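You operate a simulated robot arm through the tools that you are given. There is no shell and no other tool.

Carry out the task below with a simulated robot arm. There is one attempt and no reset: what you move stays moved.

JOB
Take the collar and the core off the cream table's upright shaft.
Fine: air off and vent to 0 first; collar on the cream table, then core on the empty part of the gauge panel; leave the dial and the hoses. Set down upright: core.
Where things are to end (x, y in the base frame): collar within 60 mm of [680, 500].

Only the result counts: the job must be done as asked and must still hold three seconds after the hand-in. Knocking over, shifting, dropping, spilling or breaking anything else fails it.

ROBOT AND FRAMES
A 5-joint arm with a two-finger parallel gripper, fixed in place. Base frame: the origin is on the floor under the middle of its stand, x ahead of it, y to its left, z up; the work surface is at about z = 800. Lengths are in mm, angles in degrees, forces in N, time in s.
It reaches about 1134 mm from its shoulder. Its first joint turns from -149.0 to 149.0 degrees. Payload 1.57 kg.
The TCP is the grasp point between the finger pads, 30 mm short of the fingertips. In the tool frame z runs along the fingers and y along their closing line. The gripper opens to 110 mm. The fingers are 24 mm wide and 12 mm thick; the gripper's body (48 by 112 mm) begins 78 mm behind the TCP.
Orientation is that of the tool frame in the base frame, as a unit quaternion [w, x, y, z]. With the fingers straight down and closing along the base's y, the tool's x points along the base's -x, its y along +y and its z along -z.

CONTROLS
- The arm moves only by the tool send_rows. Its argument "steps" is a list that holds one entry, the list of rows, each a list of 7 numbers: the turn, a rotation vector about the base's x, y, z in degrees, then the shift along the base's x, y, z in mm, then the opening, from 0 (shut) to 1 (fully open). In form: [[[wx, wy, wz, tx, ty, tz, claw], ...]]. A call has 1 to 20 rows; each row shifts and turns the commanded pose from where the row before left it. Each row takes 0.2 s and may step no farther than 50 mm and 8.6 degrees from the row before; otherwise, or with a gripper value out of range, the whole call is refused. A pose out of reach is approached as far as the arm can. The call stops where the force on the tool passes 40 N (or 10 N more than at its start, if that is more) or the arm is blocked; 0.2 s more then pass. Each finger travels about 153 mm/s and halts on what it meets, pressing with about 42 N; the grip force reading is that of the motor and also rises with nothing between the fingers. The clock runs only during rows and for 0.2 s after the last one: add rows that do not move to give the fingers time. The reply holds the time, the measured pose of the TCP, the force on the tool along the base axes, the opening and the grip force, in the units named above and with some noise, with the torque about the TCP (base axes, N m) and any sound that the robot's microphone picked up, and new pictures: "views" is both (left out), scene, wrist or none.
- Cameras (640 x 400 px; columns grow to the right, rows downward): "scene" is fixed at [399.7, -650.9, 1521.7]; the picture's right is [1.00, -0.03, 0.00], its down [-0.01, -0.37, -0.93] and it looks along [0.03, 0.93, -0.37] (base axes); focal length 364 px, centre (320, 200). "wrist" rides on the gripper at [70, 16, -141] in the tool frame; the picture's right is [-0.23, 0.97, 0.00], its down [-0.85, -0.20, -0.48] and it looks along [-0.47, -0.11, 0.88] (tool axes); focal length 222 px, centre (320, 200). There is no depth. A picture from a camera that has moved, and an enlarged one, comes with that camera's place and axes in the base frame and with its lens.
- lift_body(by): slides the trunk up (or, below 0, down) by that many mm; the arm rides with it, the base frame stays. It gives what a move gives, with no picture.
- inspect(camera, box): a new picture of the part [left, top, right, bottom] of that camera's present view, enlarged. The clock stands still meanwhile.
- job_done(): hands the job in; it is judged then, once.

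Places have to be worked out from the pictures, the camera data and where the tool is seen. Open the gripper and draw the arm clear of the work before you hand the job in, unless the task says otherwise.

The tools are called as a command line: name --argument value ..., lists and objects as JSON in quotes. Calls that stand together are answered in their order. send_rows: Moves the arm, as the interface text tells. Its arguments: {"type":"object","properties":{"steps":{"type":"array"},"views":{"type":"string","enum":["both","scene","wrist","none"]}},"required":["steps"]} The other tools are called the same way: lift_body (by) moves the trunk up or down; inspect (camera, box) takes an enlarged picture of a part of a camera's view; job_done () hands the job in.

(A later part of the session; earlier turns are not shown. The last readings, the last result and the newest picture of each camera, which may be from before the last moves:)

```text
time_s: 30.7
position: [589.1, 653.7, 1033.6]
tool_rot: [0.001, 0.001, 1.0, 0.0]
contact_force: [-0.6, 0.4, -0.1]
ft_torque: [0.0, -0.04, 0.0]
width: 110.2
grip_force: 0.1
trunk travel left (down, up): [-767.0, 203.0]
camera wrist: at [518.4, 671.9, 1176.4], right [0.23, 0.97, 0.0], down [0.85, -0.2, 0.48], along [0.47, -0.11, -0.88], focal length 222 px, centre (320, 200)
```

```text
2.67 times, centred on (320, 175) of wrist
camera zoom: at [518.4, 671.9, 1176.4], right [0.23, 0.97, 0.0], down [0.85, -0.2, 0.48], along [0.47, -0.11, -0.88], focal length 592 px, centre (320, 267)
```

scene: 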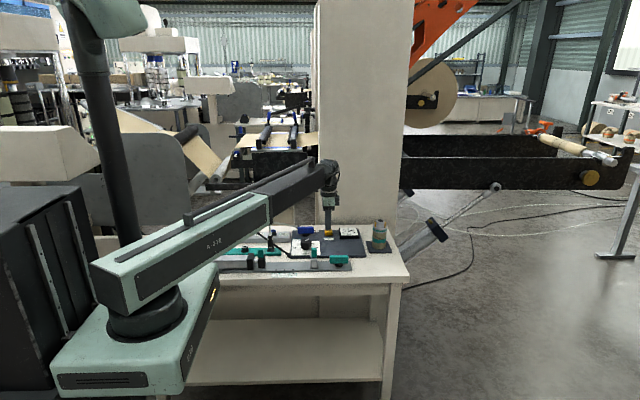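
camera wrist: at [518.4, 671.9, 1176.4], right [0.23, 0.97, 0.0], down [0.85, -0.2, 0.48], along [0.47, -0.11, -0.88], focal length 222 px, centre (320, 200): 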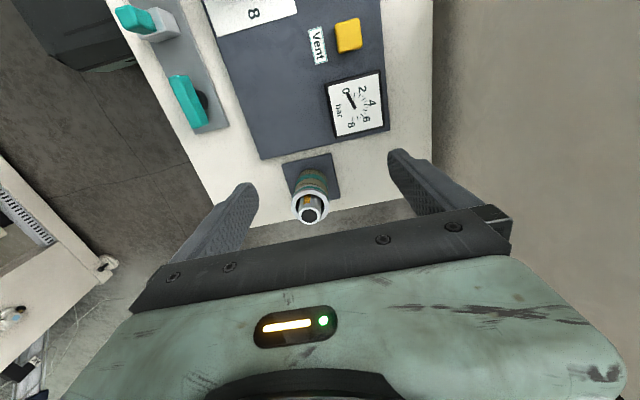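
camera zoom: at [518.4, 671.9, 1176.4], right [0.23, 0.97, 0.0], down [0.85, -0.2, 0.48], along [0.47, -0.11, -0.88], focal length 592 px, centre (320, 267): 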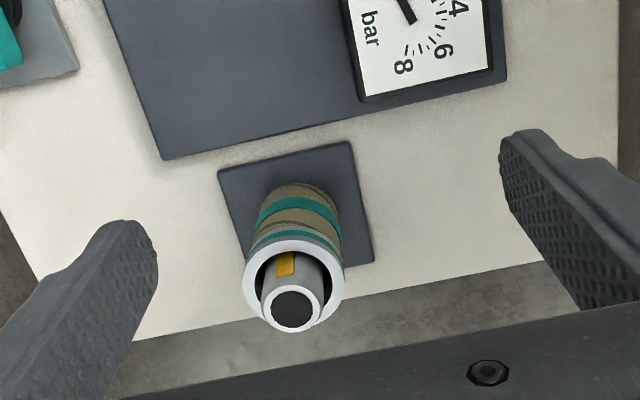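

Two views agree: the collar sits at about (678.5, 619), z 879–892, with about 57 mm outer diameter; the core is below it and the shaft top is at z 920. I'll move above it with open fingers and check the alignment before going down.

send_rows --steps '[[[0, 0, 0, 45, -17, 0, 1], [0, 0, 0, 44, -18, 0, 1], [0, 0, 0, 0, 0, 0, 1], [0, 0, 0, 0, 0, 0, 1]]]' --views "both"

inspect --camera "scene" --box '[340, 160, 420, 260]'

inspect --camera "wrist" --box '[240, 100, 400, 210]'

```text
time_s: 31.7
position: [676.7, 622.6, 1033.9]
tool_rot: [0.0, 0.0, 1.0, 0.0]
contact_force: [-0.9, 0.5, -0.6]
ft_torque: [0.01, -0.02, 0.01]
width: 110.0
grip_force: 0.0
trunk travel left (down, up): [-767.0, 203.0]
camera wrist: at [607.1, 637.9, 1176.4], right [0.23, 0.97, 0.0], down [0.85, -0.2, 0.48], along [0.47, -0.11, -0.88], focal length 222 px, centre (320, 200)
```

scene: 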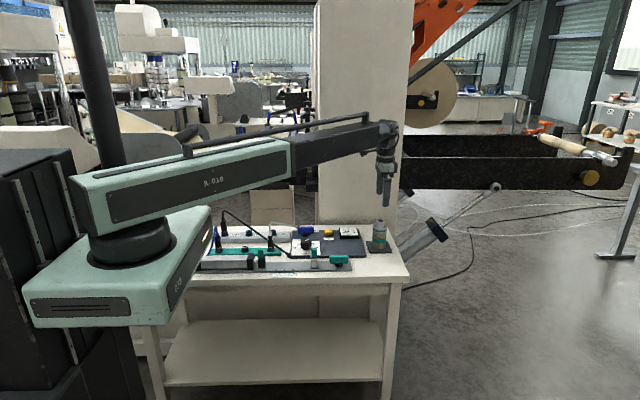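
wrist: 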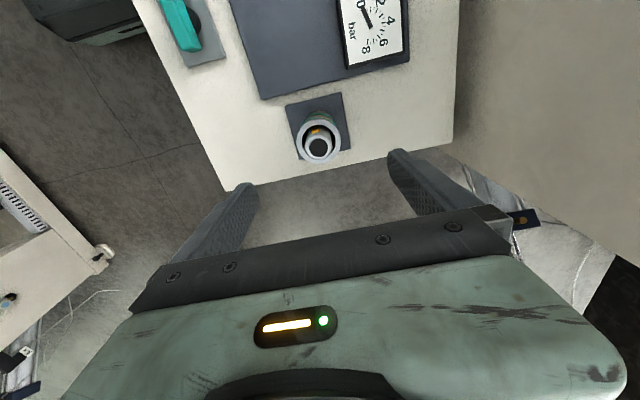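

```text
4.00 times, centred on (380, 210) of scene
camera zoom: at [399.7, -650.9, 1521.7], right [1.0, -0.03, 0.0], down [-0.01, -0.37, -0.93], along [0.03, 0.93, -0.37], focal length 1458 px, centre (80, 160)
```

zoom: 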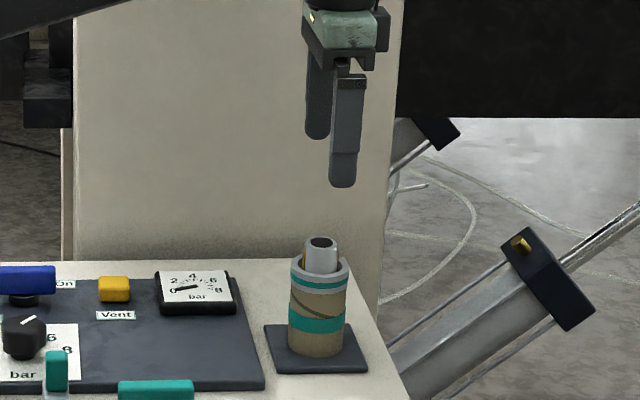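

```text
3.64 times, centred on (320, 155) of wrist
camera zoom: at [607.1, 637.9, 1176.4], right [0.23, 0.97, 0.0], down [0.85, -0.2, 0.48], along [0.47, -0.11, -0.88], focal length 808 px, centre (320, 364)
```

zoom: 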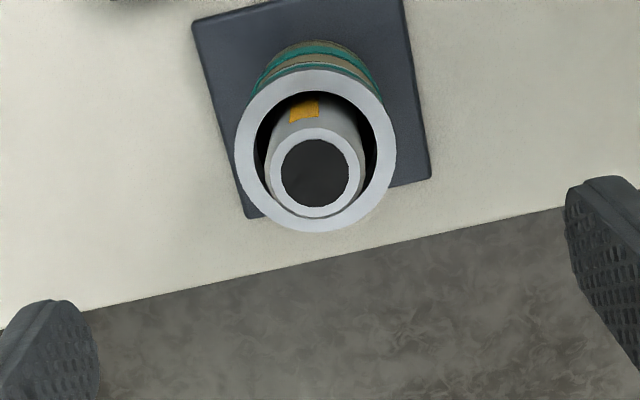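

The collar and the shaft centre at about (676.5, 620), under the TCP within about 1 mm. I'll lower to about 18 mm above grasp height and check.

lift_body --by -105

inspect --camera "scene" --box '[350, 195, 410, 255]'

inspect --camera "wrist" --box '[200, 80, 460, 260]'

```text
time_s: 33.1
position: [676.6, 620.5, 929.2]
tool_rot: [0.0, 0.0, 1.0, 0.0]
contact_force: [-0.8, 0.3, -0.8]
ft_torque: [0.0, -0.04, 0.03]
width: 109.9
grip_force: 0.1
trunk travel left (down, up): [-662.0, 308.0]
```

```text
6.67 times, centred on (380, 225) of scene
camera zoom: at [399.7, -650.9, 1521.7], right [1.0, -0.03, 0.0], down [-0.01, -0.37, -0.93], along [0.03, 0.93, -0.37], focal length 2430 px, centre (-80, 33)
```

zoom: 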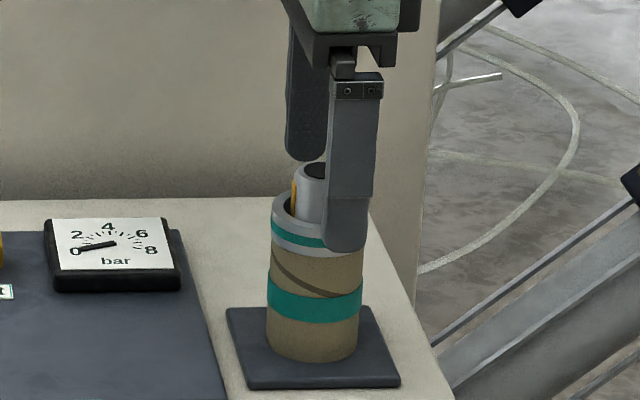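

```text
2.22 times, centred on (330, 170) of wrist
camera zoom: at [607.0, 637.8, 1071.5], right [0.23, 0.97, 0.0], down [0.85, -0.2, 0.48], along [0.47, -0.11, -0.88], focal length 494 px, centre (298, 267)
```

zoom: 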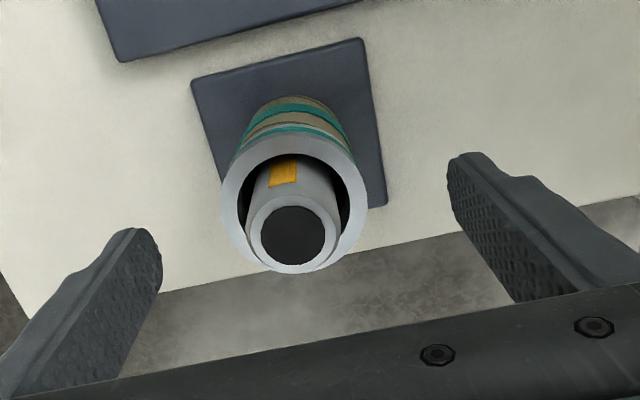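

Alignment in x and y looks right, and the fingertips are at z 899. I'll lower 18 mm so the tips sit on the collar only (z 881), then close.

lift_body --by -18

inspect --camera "scene" --box '[350, 195, 410, 255]'

inspect --camera "wrist" --box '[200, 80, 460, 260]'

```text
time_s: 33.8
position: [676.6, 621.2, 911.2]
tool_rot: [0.0, 0.001, 1.0, 0.0]
contact_force: [0.4, -0.3, 0.3]
ft_torque: [0.02, 0.04, -0.01]
width: 110.0
grip_force: 0.0
trunk travel left (down, up): [-644.0, 326.0]
```

```text
6.67 times, centred on (380, 225) of scene
camera zoom: at [399.7, -650.9, 1521.7], right [1.0, -0.03, 0.0], down [-0.01, -0.37, -0.93], along [0.03, 0.93, -0.37], focal length 2430 px, centre (-80, 33)
```

zoom: 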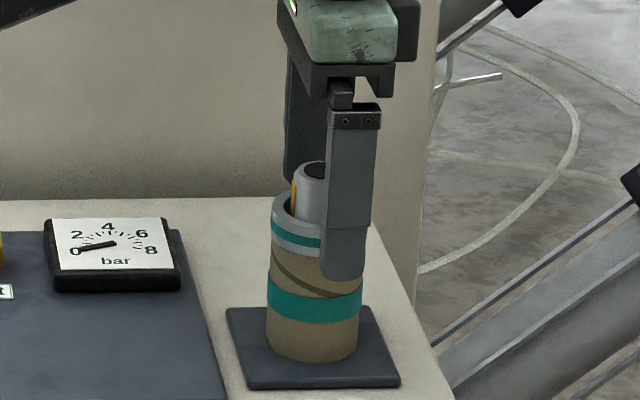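

```text
2.22 times, centred on (330, 170) of wrist
camera zoom: at [607.0, 637.8, 1053.4], right [0.23, 0.97, 0.0], down [0.85, -0.2, 0.48], along [0.47, -0.11, -0.88], focal length 494 px, centre (298, 267)
```

zoom: 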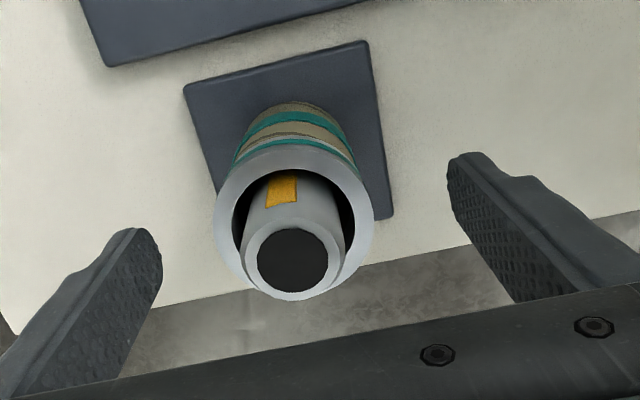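

I'll close to 66 mm first and compare the fingertip height with the collar's lower edge.

send_rows --steps '[[[0, 0, 0, 0, 0, 0, 0.8], [0, 0, 0, 0, 0, 0, 0.6], [0, 0, 0, 0, 0, 0, 0.6]]]' --views "none"

inspect --camera "scene" --box '[360, 210, 400, 250]'

inspect --camera "wrist" --box '[220, 80, 420, 240]'

```text
time_s: 34.5
position: [677.3, 621.5, 911.5]
tool_rot: [-0.001, 0.001, 1.0, 0.0]
contact_force: [-1.5, 0.0, 0.3]
ft_torque: [-0.01, 0.01, -0.01]
width: 66.0
grip_force: 0.0
trunk travel left (down, up): [-644.0, 326.0]
```

```text
10.00 times, centred on (380, 230) of scene
camera zoom: at [399.7, -650.9, 1521.7], right [1.0, -0.03, 0.0], down [-0.01, -0.37, -0.93], along [0.03, 0.93, -0.37], focal length 3644 px, centre (-280, -100)
```

zoom: 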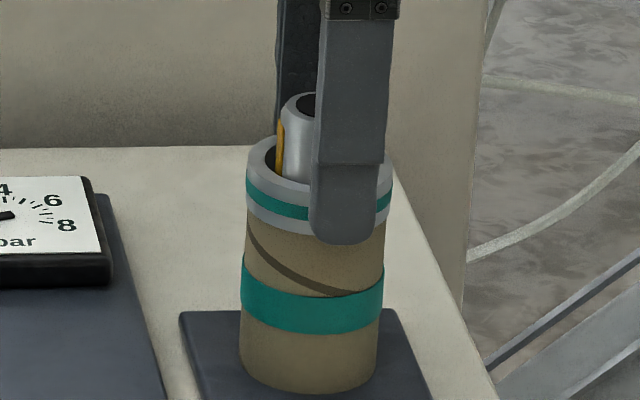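

```text
2.50 times, centred on (320, 160) of wrist
camera zoom: at [607.1, 637.9, 1053.4], right [0.23, 0.97, 0.0], down [0.85, -0.2, 0.48], along [0.47, -0.11, -0.88], focal length 555 px, centre (320, 300)
```

zoom: 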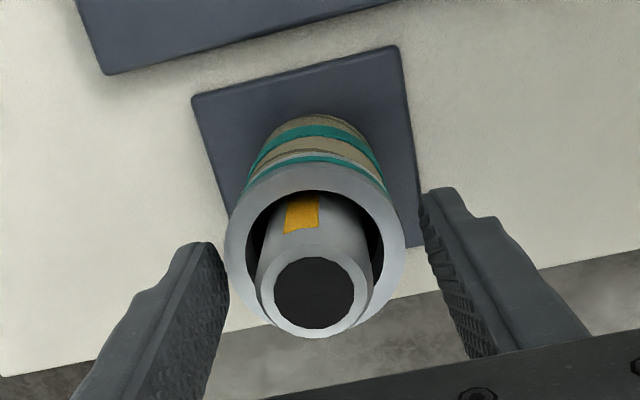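

The fingertips end about 2–3 mm above the collar's lower edge, so I'll close onto the collar.

send_rows --steps '[[[0, 0, 0, 0, 0, 0, 0.5], [0, 0, 0, 0, 0, 0, 0.4], [0, 0, 0, 0, 0, 0, 0.4], [0, 0, 0, 0, 0, 0, 0.4]]]' --views "none"

inspect --camera "scene" --box '[360, 210, 400, 250]'

inspect --camera "wrist" --box '[220, 80, 420, 240]'

```text
time_s: 35.5
position: [677.0, 621.1, 910.6]
tool_rot: [-0.001, 0.002, 1.0, 0.0]
contact_force: [-0.5, 0.2, -0.5]
ft_torque: [0.01, 0.03, -0.02]
width: 52.6
grip_force: 41.3
trunk travel left (down, up): [-644.0, 326.0]
```

```text
10.00 times, centred on (380, 230) of scene
camera zoom: at [399.7, -650.9, 1521.7], right [1.0, -0.03, 0.0], down [-0.01, -0.37, -0.93], along [0.03, 0.93, -0.37], focal length 3644 px, centre (-280, -100)
```

zoom: 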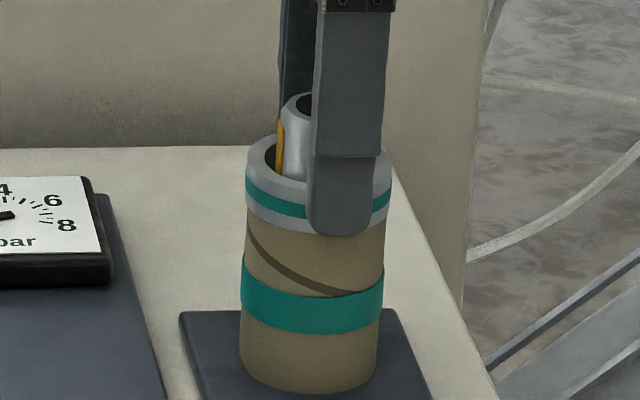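

```text
2.50 times, centred on (320, 160) of wrist
camera zoom: at [607.1, 637.9, 1053.3], right [0.23, 0.97, 0.0], down [0.85, -0.2, 0.48], along [0.47, -0.11, -0.88], focal length 555 px, centre (320, 300)
```

zoom: 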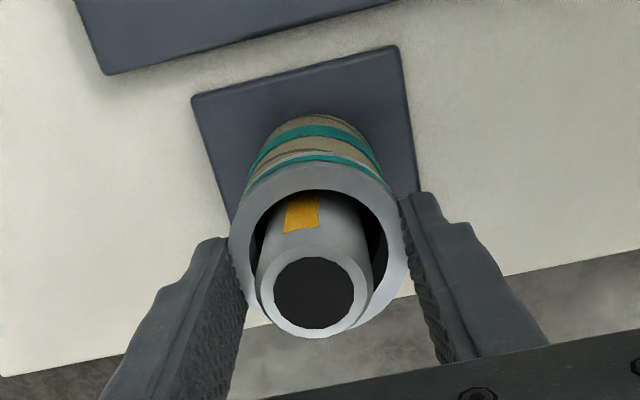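

The collar is gripped (52.6 mm, 41 N). I'll lift a little first and check that only the collar rises.

lift_body --by 15

inspect --camera "scene" --box '[360, 200, 410, 250]'

```text
time_s: 36.2
position: [676.4, 621.1, 925.4]
tool_rot: [0.0, 0.0, 1.0, 0.0]
contact_force: [-0.1, -0.5, 0.0]
ft_torque: [0.0, 0.01, 0.06]
width: 43.6
grip_force: 0.0
trunk travel left (down, up): [-659.0, 311.0]
```

```text
8.00 times, centred on (385, 225) of scene
camera zoom: at [399.7, -650.9, 1521.7], right [1.0, -0.03, 0.0], down [-0.01, -0.37, -0.93], along [0.03, 0.93, -0.37], focal length 2916 px, centre (-200, 0)
```

zoom: 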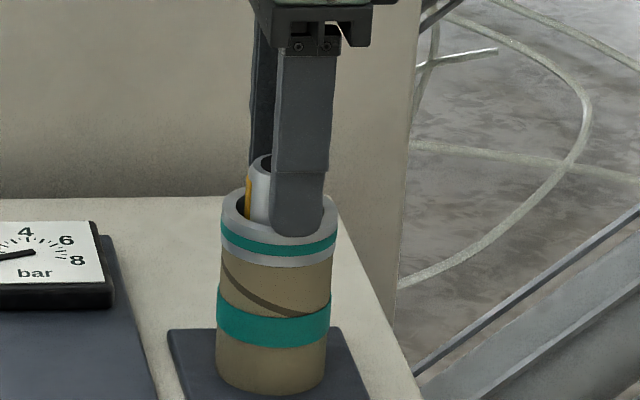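

The fingers slipped up off the collar and it did not move. I'll open, raise clear, and look closely at the collar and shaft before trying again.

send_rows --steps '[[[0, 0, 0, 0, 0, 0, 0.7], [0, 0, 0, 0, 0, 0, 1], [0, 0, 0, 0, 0, 0, 1]]]' --views "none"

inspect --camera "wrist" --box '[260, 100, 380, 220]'

inspect --camera "scene" --box '[365, 215, 395, 245]'

inspect --camera "scene" --box '[328, 215, 368, 245]'

```text
time_s: 37.0
position: [676.6, 621.2, 926.0]
tool_rot: [-0.001, 0.001, 1.0, 0.0]
contact_force: [-0.3, -0.4, -0.5]
ft_torque: [0.02, -0.03, -0.01]
width: 110.1
grip_force: 0.1
trunk travel left (down, up): [-659.0, 311.0]
```

```text
3.33 times, centred on (320, 160) of wrist
camera zoom: at [607.1, 637.9, 1068.4], right [0.23, 0.97, 0.0], down [0.85, -0.2, 0.48], along [0.47, -0.11, -0.88], focal length 740 px, centre (320, 333)
```

zoom: 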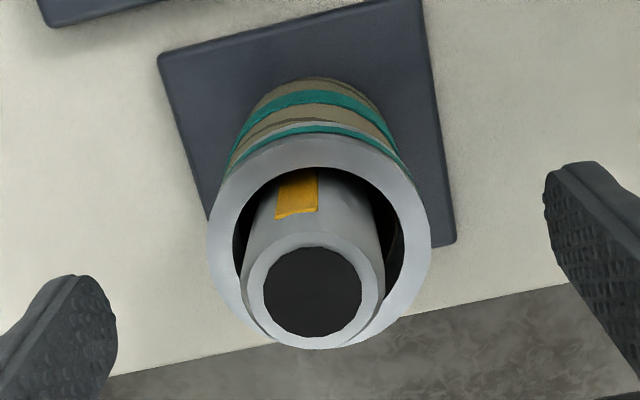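

```text
13.33 times, centred on (380, 230) of scene
camera zoom: at [399.7, -650.9, 1521.7], right [1.0, -0.03, 0.0], down [-0.01, -0.37, -0.93], along [0.03, 0.93, -0.37], focal length 4859 px, centre (-480, -200)
```

zoom: 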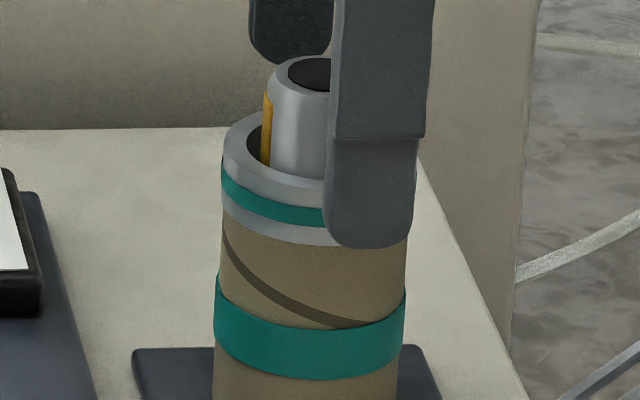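

```text
13.33 times, centred on (348, 230) of scene
camera zoom: at [399.7, -650.9, 1521.7], right [1.0, -0.03, 0.0], down [-0.01, -0.37, -0.93], along [0.03, 0.93, -0.37], focal length 4859 px, centre (-53, -200)
```

zoom: 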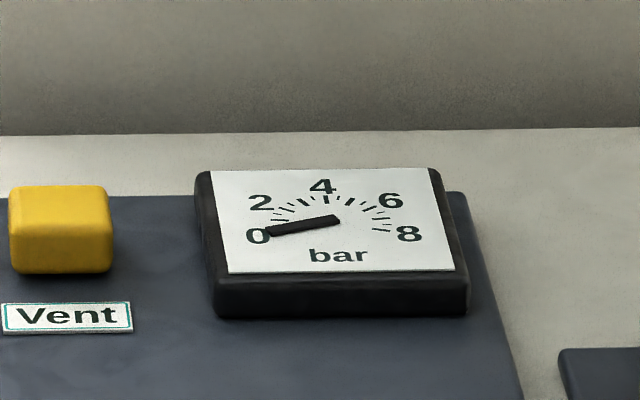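

The collar is thicker than I judged (z about 877–896), and only the rounded fingertips were on it. I'll go lower so the pads cover the whole collar, close again and check the reading.

lift_body --by -25

send_rows --steps '[[[0, 0, 0, 0, 0, 0, 0.8], [0, 0, 0, 0, 0, 0, 0.6], [0, 0, 0, 0, 0, 0, 0.6]]]' --views "none"

inspect --camera "scene" --box '[362, 212, 392, 242]'

inspect --camera "wrist" --box '[220, 80, 420, 240]'

```text
time_s: 37.7
position: [676.8, 621.1, 902.0]
tool_rot: [-0.001, 0.0, 1.0, 0.0]
contact_force: [-0.3, 1.2, -0.3]
ft_torque: [-0.01, -0.01, 0.0]
width: 109.8
grip_force: 0.1
trunk travel left (down, up): [-634.0, 336.0]
```

```text
time_s: 38.5
position: [676.5, 621.0, 900.3]
tool_rot: [0.0, 0.001, 1.0, 0.0]
contact_force: [0.1, -0.7, 1.6]
ft_torque: [0.02, -0.04, 0.01]
width: 66.0
grip_force: 0.1
trunk travel left (down, up): [-634.0, 336.0]
```

```text
13.33 times, centred on (377, 227) of scene
camera zoom: at [399.7, -650.9, 1521.7], right [1.0, -0.03, 0.0], down [-0.01, -0.37, -0.93], along [0.03, 0.93, -0.37], focal length 4859 px, centre (-440, -160)
```

zoom: 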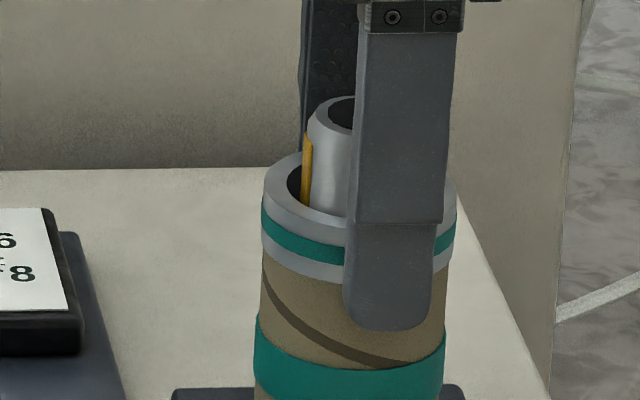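

```text
2.50 times, centred on (320, 160) of wrist
camera zoom: at [607.1, 637.9, 1043.4], right [0.23, 0.97, 0.0], down [0.85, -0.2, 0.48], along [0.47, -0.11, -0.88], focal length 555 px, centre (320, 300)
```

zoom: 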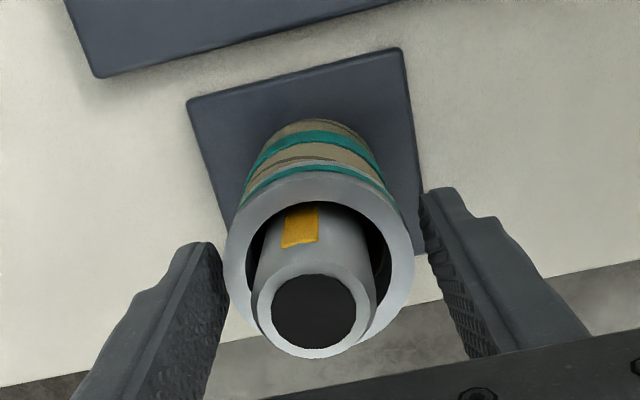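

The collar is about 57 mm in diameter against 55 mm for the core, and the fingertips reach about 5 mm below its lower edge. Closing now should press the collar only.

send_rows --steps '[[[0, 0, 0, 0, 0, 0, 0.5], [0, 0, 0, 0, 0, 0, 0.4], [0, 0, 0, 0, 0, 0, 0.4], [0, 0, 0, 0, 0, 0, 0.4]]]' --views "none"

lift_body --by 3

inspect --camera "scene" --box '[362, 212, 392, 242]'

```text
time_s: 39.5
position: [675.2, 620.1, 901.1]
tool_rot: [0.0, 0.001, 1.0, 0.0]
contact_force: [-0.7, -0.8, 0.5]
ft_torque: [-0.03, -0.01, -0.02]
width: 52.0
grip_force: 41.3
trunk travel left (down, up): [-634.0, 336.0]
```

```text
time_s: 40.0
position: [677.0, 619.9, 904.2]
tool_rot: [0.0, 0.0, 1.0, 0.001]
contact_force: [0.1, 0.3, -0.8]
ft_torque: [0.03, 0.02, -0.02]
width: 52.4
grip_force: 41.4
trunk travel left (down, up): [-637.0, 333.0]
```

```text
13.33 times, centred on (377, 227) of scene
camera zoom: at [399.7, -650.9, 1521.7], right [1.0, -0.03, 0.0], down [-0.01, -0.37, -0.93], along [0.03, 0.93, -0.37], focal length 4859 px, centre (-440, -160)
```

zoom: 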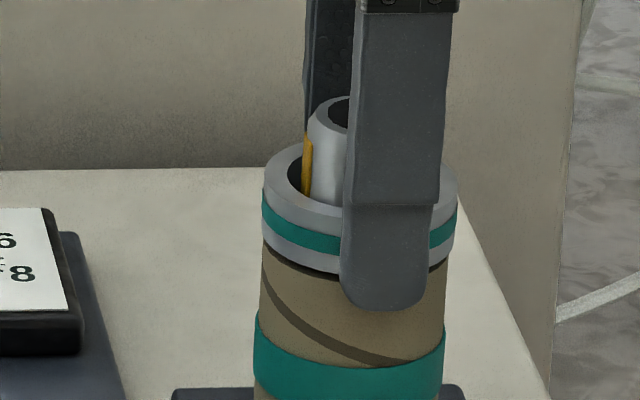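

The collar has come up 3 mm off the core with no resistance. I'll continue lifting it and check again.

lift_body --by 22

lift_body --by 60

inspect --camera "scene" --box '[350, 190, 410, 250]'

inspect --camera "wrist" --box '[200, 60, 460, 260]'

```text
time_s: 40.7
position: [677.8, 622.2, 925.4]
tool_rot: [0.001, 0.0, 1.0, 0.0]
contact_force: [-0.3, -0.5, -0.8]
ft_torque: [-0.01, 0.03, 0.01]
width: 52.5
grip_force: 41.8
trunk travel left (down, up): [-659.0, 311.0]
```

```text
time_s: 41.7
position: [677.3, 621.3, 985.7]
tool_rot: [-0.001, 0.001, 1.0, 0.0]
contact_force: [0.1, 0.0, -0.8]
ft_torque: [0.0, 0.02, -0.01]
width: 52.3
grip_force: 42.2
trunk travel left (down, up): [-719.0, 251.0]
```

```text
6.67 times, centred on (380, 220) of scene
camera zoom: at [399.7, -650.9, 1521.7], right [1.0, -0.03, 0.0], down [-0.01, -0.37, -0.93], along [0.03, 0.93, -0.37], focal length 2430 px, centre (-80, 67)
```

zoom: 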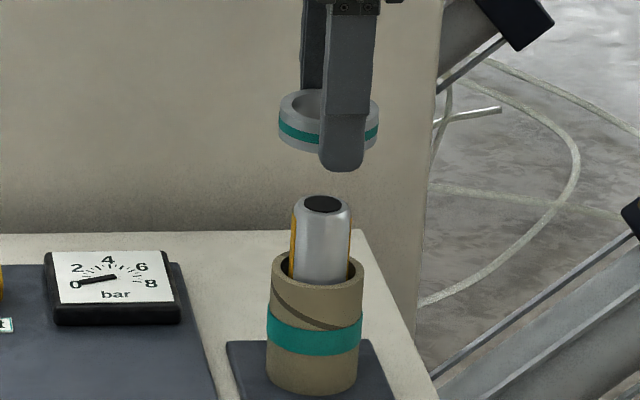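

```text
2.00 times, centred on (330, 160) of wrist
camera zoom: at [607.2, 638.0, 1128.2], right [0.23, 0.97, 0.0], down [0.85, -0.2, 0.48], along [0.47, -0.11, -0.88], focal length 444 px, centre (300, 280)
```

zoom: 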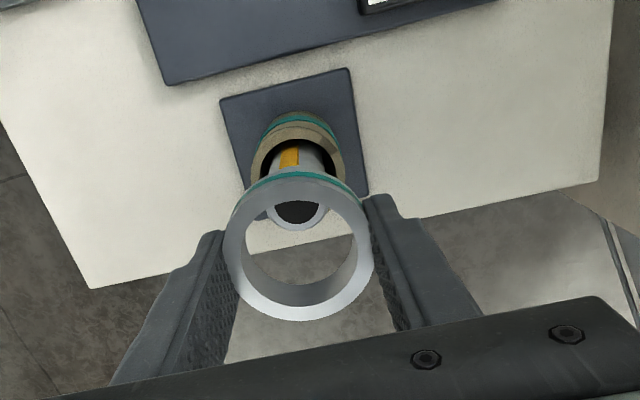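

The collar is clear of the shaft and held level, and the core stayed in place. I'll carry it to (680, 500).

send_rows --steps '[[[0, 0, 0, 0, -20, 0, 0.4], [0, 0, 0, 1, -30, 0, 0.4], [0, 0, 0, 1, -30, 0, 0.4], [0, 0, 0, 1, -25, 0, 0.4], [0, 0, 0, 0, -15, 0, 0.4], [0, 0, 0, 0, 0, 0, 0.4], [0, 0, 0, 0, 0, 0, 0.4]]]' --views "both"

lift_body --by -120

inspect --camera "scene" --box '[345, 210, 425, 300]'

inspect --camera "wrist" --box '[160, 40, 480, 260]'

```text
time_s: 43.3
position: [681.0, 500.7, 986.3]
tool_rot: [0.0, 0.001, 1.0, 0.0]
contact_force: [-0.7, 0.6, -0.5]
ft_torque: [0.0, 0.01, -0.01]
width: 52.5
grip_force: 42.8
trunk travel left (down, up): [-719.0, 251.0]
camera wrist: at [610.7, 517.3, 1128.3], right [0.23, 0.97, 0.0], down [0.85, -0.2, 0.48], along [0.47, -0.11, -0.88], focal length 222 px, centre (320, 200)
```

scene: 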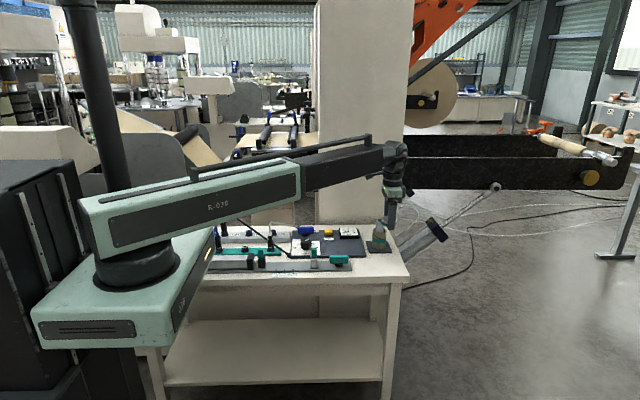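
wrist: 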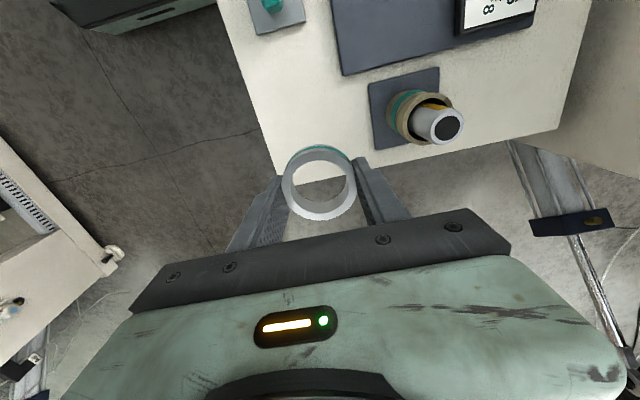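

```text
time_s: 44.8
position: [680.8, 500.2, 865.7]
tool_rot: [0.001, 0.0, 1.0, 0.0]
contact_force: [0.3, -0.3, -0.2]
ft_torque: [0.0, -0.04, -0.02]
width: 52.6
grip_force: 42.2
trunk travel left (down, up): [-599.0, 371.0]
```

```text
4.44 times, centred on (385, 255) of scene
camera zoom: at [399.7, -650.9, 1521.7], right [1.0, -0.03, 0.0], down [-0.01, -0.37, -0.93], along [0.03, 0.93, -0.37], focal length 1620 px, centre (31, -44)
```

zoom: 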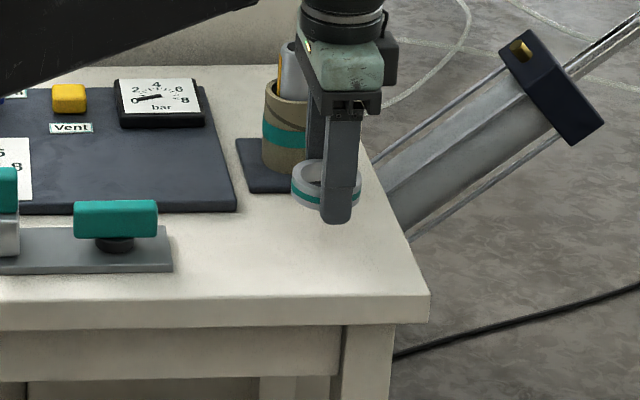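

```text
1.82 times, centred on (320, 150) of wrist
camera zoom: at [610.6, 517.3, 1008.4], right [0.23, 0.97, 0.0], down [0.85, -0.2, 0.48], along [0.47, -0.11, -0.88], focal length 404 px, centre (320, 291)
```

zoom: 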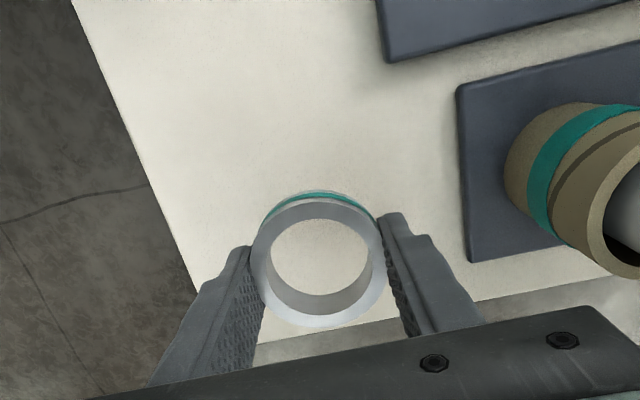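

The collar is over clear table at (680, 500) with the fingertips at about z 836. I'll lower most of the way, then feel for the table in small steps.

lift_body --by -31

lift_body --by -2

inspect --camera "scene" --box '[360, 235, 420, 275]'

```text
time_s: 45.5
position: [680.3, 499.8, 834.3]
tool_rot: [0.0, 0.001, 1.0, 0.0]
contact_force: [0.4, 0.0, -0.1]
ft_torque: [0.0, 0.02, 0.0]
width: 52.7
grip_force: 41.9
trunk travel left (down, up): [-568.0, 402.0]
```

```text
time_s: 46.1
position: [681.0, 500.1, 832.6]
tool_rot: [-0.001, 0.0, 1.0, 0.0]
contact_force: [-0.3, -0.1, -0.4]
ft_torque: [0.0, 0.02, 0.01]
width: 52.4
grip_force: 42.0
trunk travel left (down, up): [-566.0, 404.0]
```

```text
10.00 times, centred on (390, 255) of scene
camera zoom: at [399.7, -650.9, 1521.7], right [1.0, -0.03, 0.0], down [-0.01, -0.37, -0.93], along [0.03, 0.93, -0.37], focal length 3644 px, centre (-380, -350)
```

zoom: 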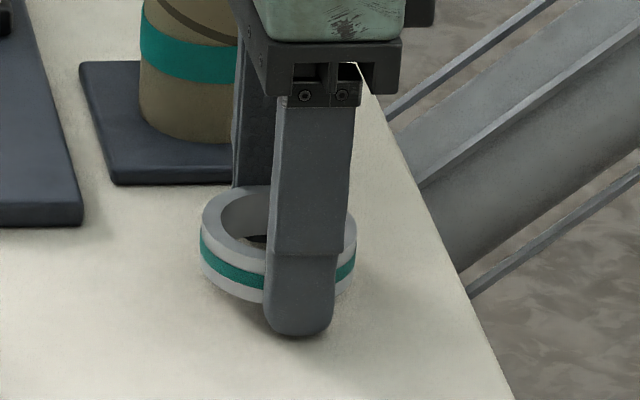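

lift_body --by -1

lift_body --by -1

```text
time_s: 46.6
position: [681.0, 500.3, 831.8]
tool_rot: [0.0, 0.001, 1.0, -0.001]
contact_force: [0.1, -0.7, -0.3]
ft_torque: [0.0, 0.03, 0.02]
width: 52.3
grip_force: 42.2
trunk travel left (down, up): [-565.0, 405.0]
```

```text
time_s: 47.1
position: [679.5, 500.7, 830.9]
tool_rot: [-0.001, 0.0, 1.0, 0.0]
contact_force: [0.0, -0.6, -0.4]
ft_torque: [0.01, -0.01, 0.0]
width: 52.5
grip_force: 41.9
trunk travel left (down, up): [-564.0, 406.0]
```

No contact yet, with the fingertips at about 801. I'll go 0.7 mm lower, then open gently just enough to release the collar.

lift_body --by -0.7

send_rows --steps '[[[0, 0, 0, 0, 0, 0, 0.5], [0, 0, 0, 0, 0, 0, 0.56], [0, 0, 0, 0, 0, 0, 0.62], [0, 0, 0, 0, 0, 0, 0.66], [0, 0, 0, 0, 0, 0, 0.66]]]' --views "both"

inspect --camera "scene" --box '[360, 235, 420, 275]'

inspect --camera "wrist" --box '[200, 80, 460, 260]'

```text
time_s: 47.6
position: [679.8, 500.0, 828.8]
tool_rot: [0.0, 0.001, 1.0, 0.001]
contact_force: [-0.2, -0.3, -0.7]
ft_torque: [0.01, 0.02, -0.04]
width: 52.1
grip_force: 42.1
trunk travel left (down, up): [-563.0, 407.0]
```

```text
time_s: 48.8
position: [680.4, 500.5, 830.2]
tool_rot: [-0.001, 0.001, 1.0, 0.0]
contact_force: [-0.3, 0.3, -0.7]
ft_torque: [-0.01, 0.01, 0.01]
width: 72.6
grip_force: 0.0
trunk travel left (down, up): [-563.0, 407.0]
camera wrist: at [610.6, 517.3, 972.7], right [0.23, 0.97, 0.0], down [0.85, -0.2, 0.48], along [0.47, -0.11, -0.88], focal length 222 px, centre (320, 200)
```

scene: 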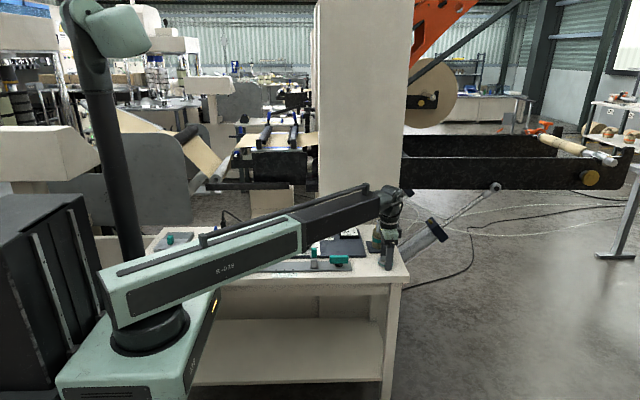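
wrist: 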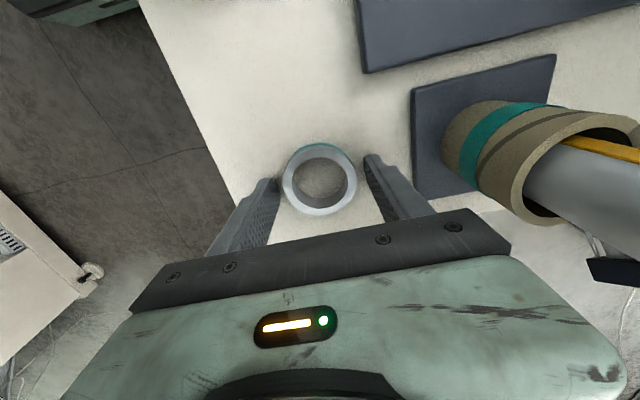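

```text
10.00 times, centred on (390, 255) of scene
camera zoom: at [399.7, -650.9, 1521.7], right [1.0, -0.03, 0.0], down [-0.01, -0.37, -0.93], along [0.03, 0.93, -0.37], focal length 3644 px, centre (-380, -350)
```

zoom: 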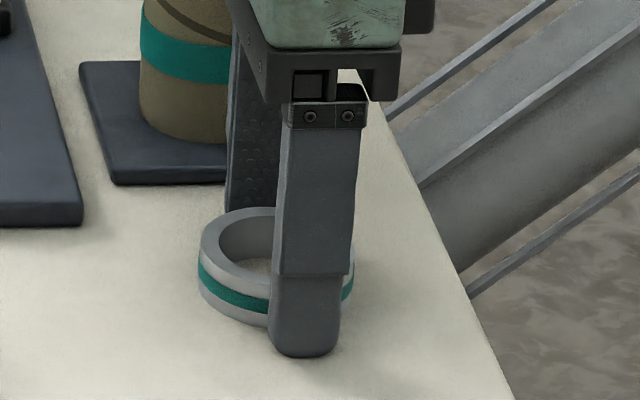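

```text
2.22 times, centred on (330, 170) of wrist
camera zoom: at [610.6, 517.3, 972.7], right [0.23, 0.97, 0.0], down [0.85, -0.2, 0.48], along [0.47, -0.11, -0.88], focal length 494 px, centre (298, 267)
```

zoom: 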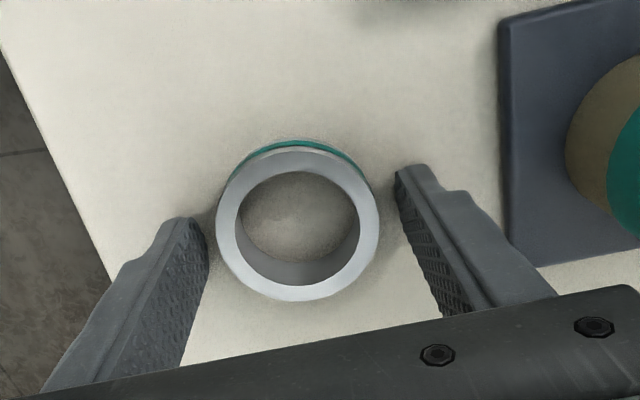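

The collar rests flat on the table at about (677, 502). I'll raise clear and go back over the shaft for the core.

lift_body --by 175

send_rows --steps '[[[0, 0, 0, -1, 40, 0, 1], [0, 0, 0, -1, 40, 0, 1], [0, 0, 0, -1.5, 40, 0, 1], [0, 0, 0, 0, 0, 0, 1], [0, 0, 0, 0, 0, 0, 1]]]' --views "both"

inspect --camera "wrist" --box '[240, 100, 400, 210]'

inspect --camera "scene" --box '[340, 200, 420, 270]'

```text
time_s: 50.8
position: [680.7, 501.1, 1005.2]
tool_rot: [0.0, 0.001, 1.0, 0.001]
contact_force: [-0.7, 0.5, 0.0]
ft_torque: [-0.05, 0.03, -0.01]
width: 72.8
grip_force: 0.0
trunk travel left (down, up): [-738.0, 232.0]
```

```text
time_s: 52.0
position: [677.0, 620.9, 1004.7]
tool_rot: [0.0, 0.0, 1.0, 0.0]
contact_force: [0.8, 0.7, 0.5]
ft_torque: [0.02, 0.01, 0.02]
width: 110.3
grip_force: 0.0
trunk travel left (down, up): [-738.0, 232.0]
camera wrist: at [606.3, 638.0, 1147.7], right [0.23, 0.97, 0.0], down [0.85, -0.2, 0.48], along [0.47, -0.11, -0.88], focal length 222 px, centre (320, 200)
```

scene: 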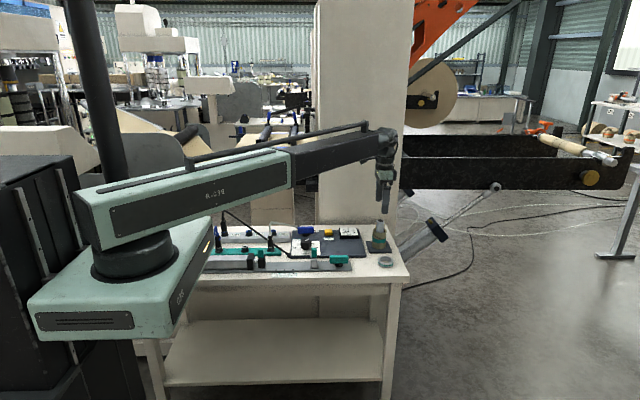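
wrist: 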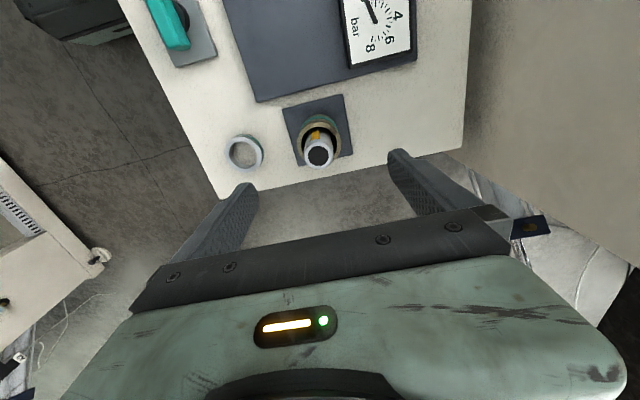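

```text
3.64 times, centred on (320, 155) of wrist
camera zoom: at [606.3, 638.0, 1147.7], right [0.23, 0.97, 0.0], down [0.85, -0.2, 0.48], along [0.47, -0.11, -0.88], focal length 808 px, centre (320, 364)
```

zoom: 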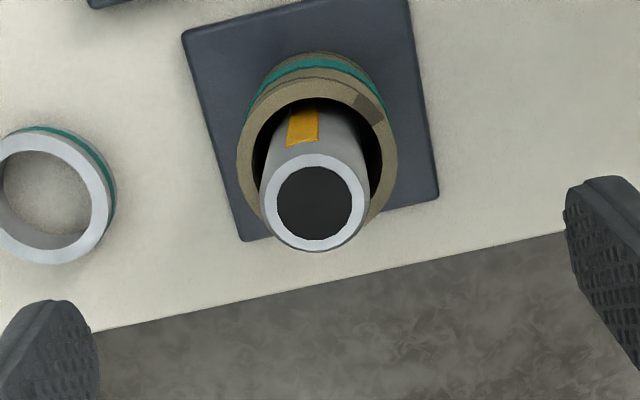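

```text
5.71 times, centred on (380, 235) of scene
camera zoom: at [399.7, -650.9, 1521.7], right [1.0, -0.03, 0.0], down [-0.01, -0.37, -0.93], along [0.03, 0.93, -0.37], focal length 2082 px, centre (-23, 0)
```

zoom: 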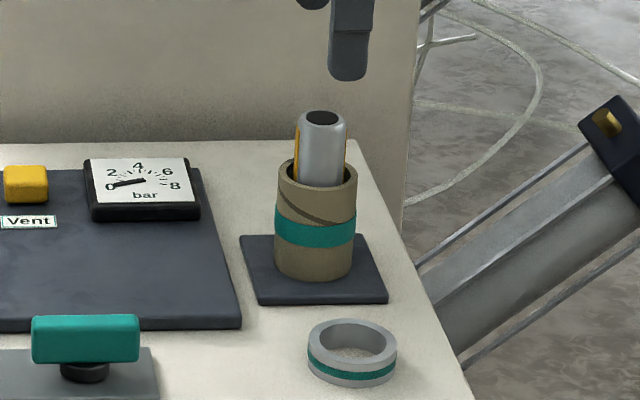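

The gauge still reads 0, the collar sits flat, and the core is at about (673, 621.5). I'll centre slightly and lower toward the core grasp height in two stages.

send_rows --steps '[[[0, 0, 0, -2.5, 0.5, 0, 1], [0, 0, 0, 0, 0, 0, 1]]]' --views "none"

lift_body --by -115

inspect --camera "scene" --box '[350, 190, 410, 260]'

inspect --camera "wrist" --box '[200, 60, 460, 260]'

```text
time_s: 52.6
position: [673.4, 621.6, 1005.7]
tool_rot: [-0.001, 0.001, 1.0, -0.001]
contact_force: [0.0, -0.6, 0.5]
ft_torque: [0.02, -0.01, 0.03]
width: 110.2
grip_force: 0.1
trunk travel left (down, up): [-738.0, 232.0]
```

```text
time_s: 54.0
position: [674.7, 620.7, 890.2]
tool_rot: [0.001, 0.001, 1.0, 0.0]
contact_force: [1.0, -0.4, 0.6]
ft_torque: [0.03, 0.0, 0.03]
width: 110.0
grip_force: 0.1
trunk travel left (down, up): [-623.0, 347.0]
```

```text
5.71 times, centred on (380, 225) of scene
camera zoom: at [399.7, -650.9, 1521.7], right [1.0, -0.03, 0.0], down [-0.01, -0.37, -0.93], along [0.03, 0.93, -0.37], focal length 2082 px, centre (-23, 57)
```

zoom: 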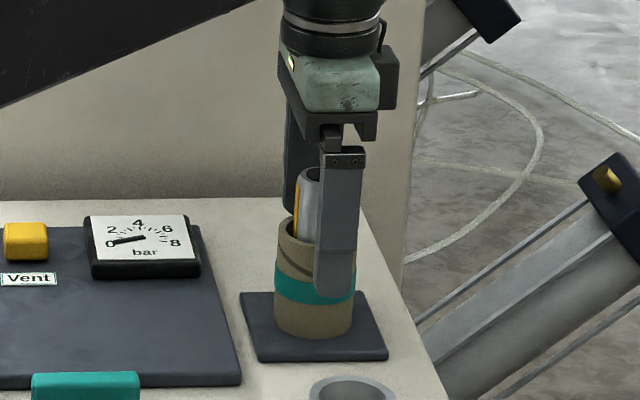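

```text
2.00 times, centred on (330, 160) of wrist
camera zoom: at [604.3, 638.3, 1032.7], right [0.23, 0.97, 0.0], down [0.85, -0.2, 0.48], along [0.47, -0.11, -0.88], focal length 444 px, centre (300, 280)
```

zoom: 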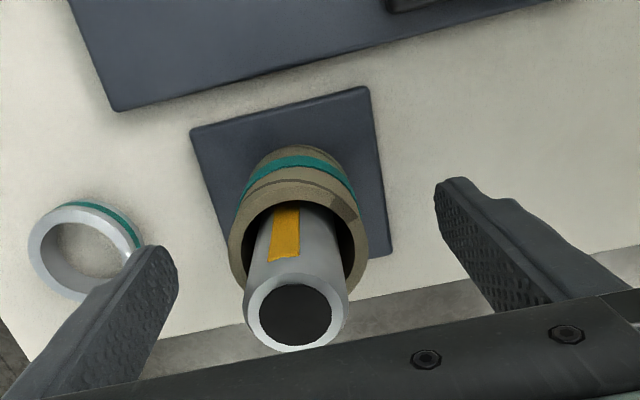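

lift_body --by -33

send_rows --steps '[[[0, 0, 0, 0, 0, 0, 0.8], [0, 0, 0, 0, 0, 0, 0.62], [0, 0, 0, 0, 0, 0, 0.5], [0, 0, 0, 0, 0, 0, 0.4], [0, 0, 0, 0, 0, 0, 0.4], [0, 0, 0, 0, 0, 0, 0.4]]]' --views "none"

inspect --camera "scene" --box '[350, 190, 410, 260]'

inspect --camera "wrist" --box '[200, 60, 460, 260]'

```text
time_s: 54.8
position: [674.2, 621.4, 858.7]
tool_rot: [0.0, 0.0, 1.0, 0.0]
contact_force: [0.5, 0.3, 0.0]
ft_torque: [-0.01, 0.0, -0.02]
width: 110.2
grip_force: 0.1
trunk travel left (down, up): [-590.0, 380.0]
```

```text
time_s: 56.2
position: [674.1, 620.9, 856.7]
tool_rot: [0.0, 0.0, 1.0, 0.0]
contact_force: [0.4, 0.0, 0.1]
ft_torque: [0.0, 0.01, 0.01]
width: 50.7
grip_force: 42.1
trunk travel left (down, up): [-590.0, 380.0]
```

```text
5.71 times, centred on (380, 225) of scene
camera zoom: at [399.7, -650.9, 1521.7], right [1.0, -0.03, 0.0], down [-0.01, -0.37, -0.93], along [0.03, 0.93, -0.37], focal length 2082 px, centre (-23, 57)
```

zoom: 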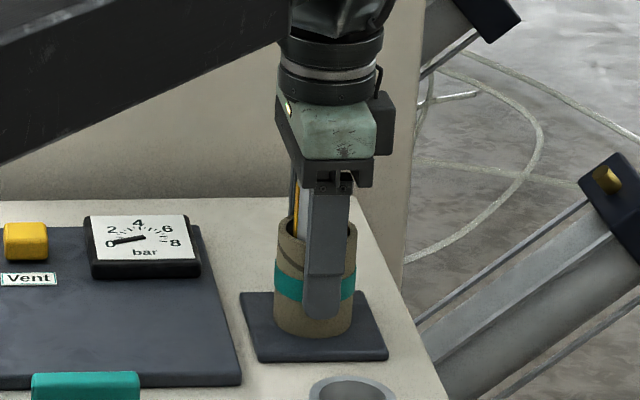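

```text
2.00 times, centred on (330, 160) of wrist
camera zoom: at [604.3, 638.3, 999.6], right [0.23, 0.97, 0.0], down [0.85, -0.2, 0.48], along [0.47, -0.11, -0.88], focal length 444 px, centre (300, 280)
```

zoom: 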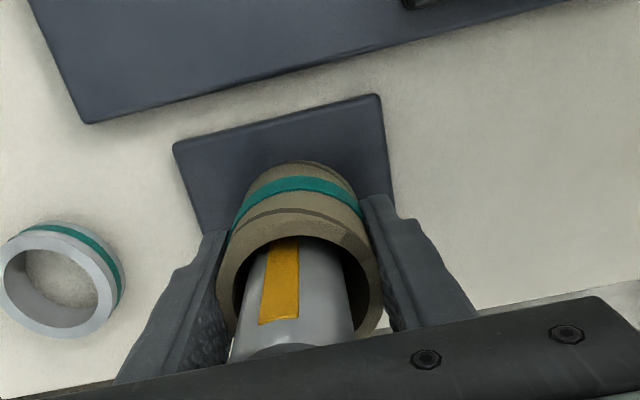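

The core is gripped (50.7 mm, 42 N). I'll lift a few millimetres first and check it comes freely.

lift_body --by 5

lift_body --by 20

inspect --camera "scene" --box '[350, 190, 410, 260]'

```text
time_s: 56.7
position: [673.3, 621.9, 861.2]
tool_rot: [0.0, 0.001, 1.0, 0.0]
contact_force: [-1.1, -0.2, -0.1]
ft_torque: [0.0, -0.02, -0.01]
width: 50.9
grip_force: 41.7
trunk travel left (down, up): [-595.0, 375.0]
```

```text
time_s: 57.4
position: [675.2, 620.9, 881.8]
tool_rot: [0.0, 0.0, 1.0, 0.0]
contact_force: [-1.4, 0.5, -0.4]
ft_torque: [-0.03, -0.02, -0.02]
width: 50.8
grip_force: 42.0
trunk travel left (down, up): [-615.0, 355.0]
```

```text
5.71 times, centred on (380, 225) of scene
camera zoom: at [399.7, -650.9, 1521.7], right [1.0, -0.03, 0.0], down [-0.01, -0.37, -0.93], along [0.03, 0.93, -0.37], focal length 2082 px, centre (-23, 57)
```

zoom: 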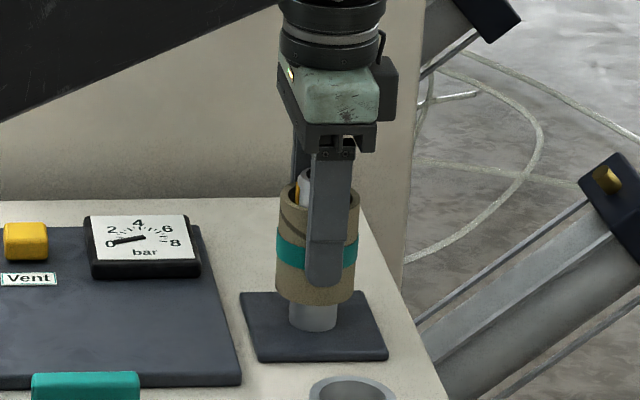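

The core rises freely off the shaft. I'll lift it well clear.

lift_body --by 125

inspect --camera "scene" --box '[320, 160, 420, 270]'

inspect --camera "wrist" --box '[160, 0, 480, 260]'

```text
time_s: 59.0
position: [673.1, 621.1, 1007.3]
tool_rot: [0.0, 0.001, 1.0, 0.0]
contact_force: [0.2, -0.1, -1.1]
ft_torque: [-0.03, 0.03, 0.02]
width: 50.6
grip_force: 41.5
trunk travel left (down, up): [-740.0, 230.0]
```

```text
3.64 times, centred on (370, 215) of scene
camera zoom: at [399.7, -650.9, 1521.7], right [1.0, -0.03, 0.0], down [-0.01, -0.37, -0.93], along [0.03, 0.93, -0.37], focal length 1325 px, centre (138, 146)
```

zoom: 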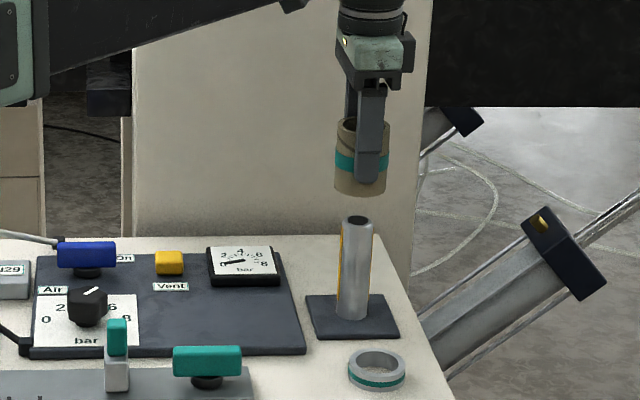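

```text
1.54 times, centred on (320, 130) of wrist
camera zoom: at [604.4, 638.4, 1149.5], right [0.23, 0.97, 0.0], down [0.85, -0.2, 0.48], along [0.47, -0.11, -0.88], focal length 342 px, centre (320, 308)
```

zoom: 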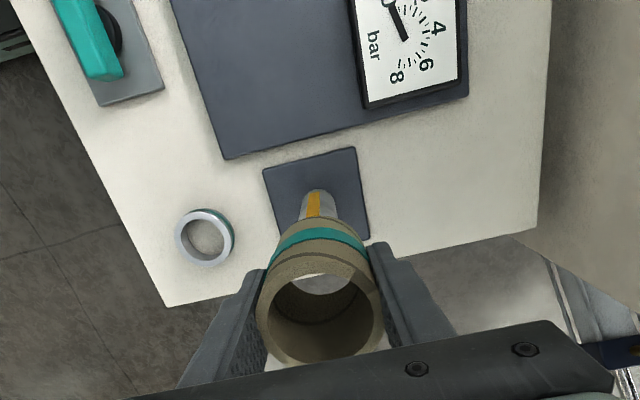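

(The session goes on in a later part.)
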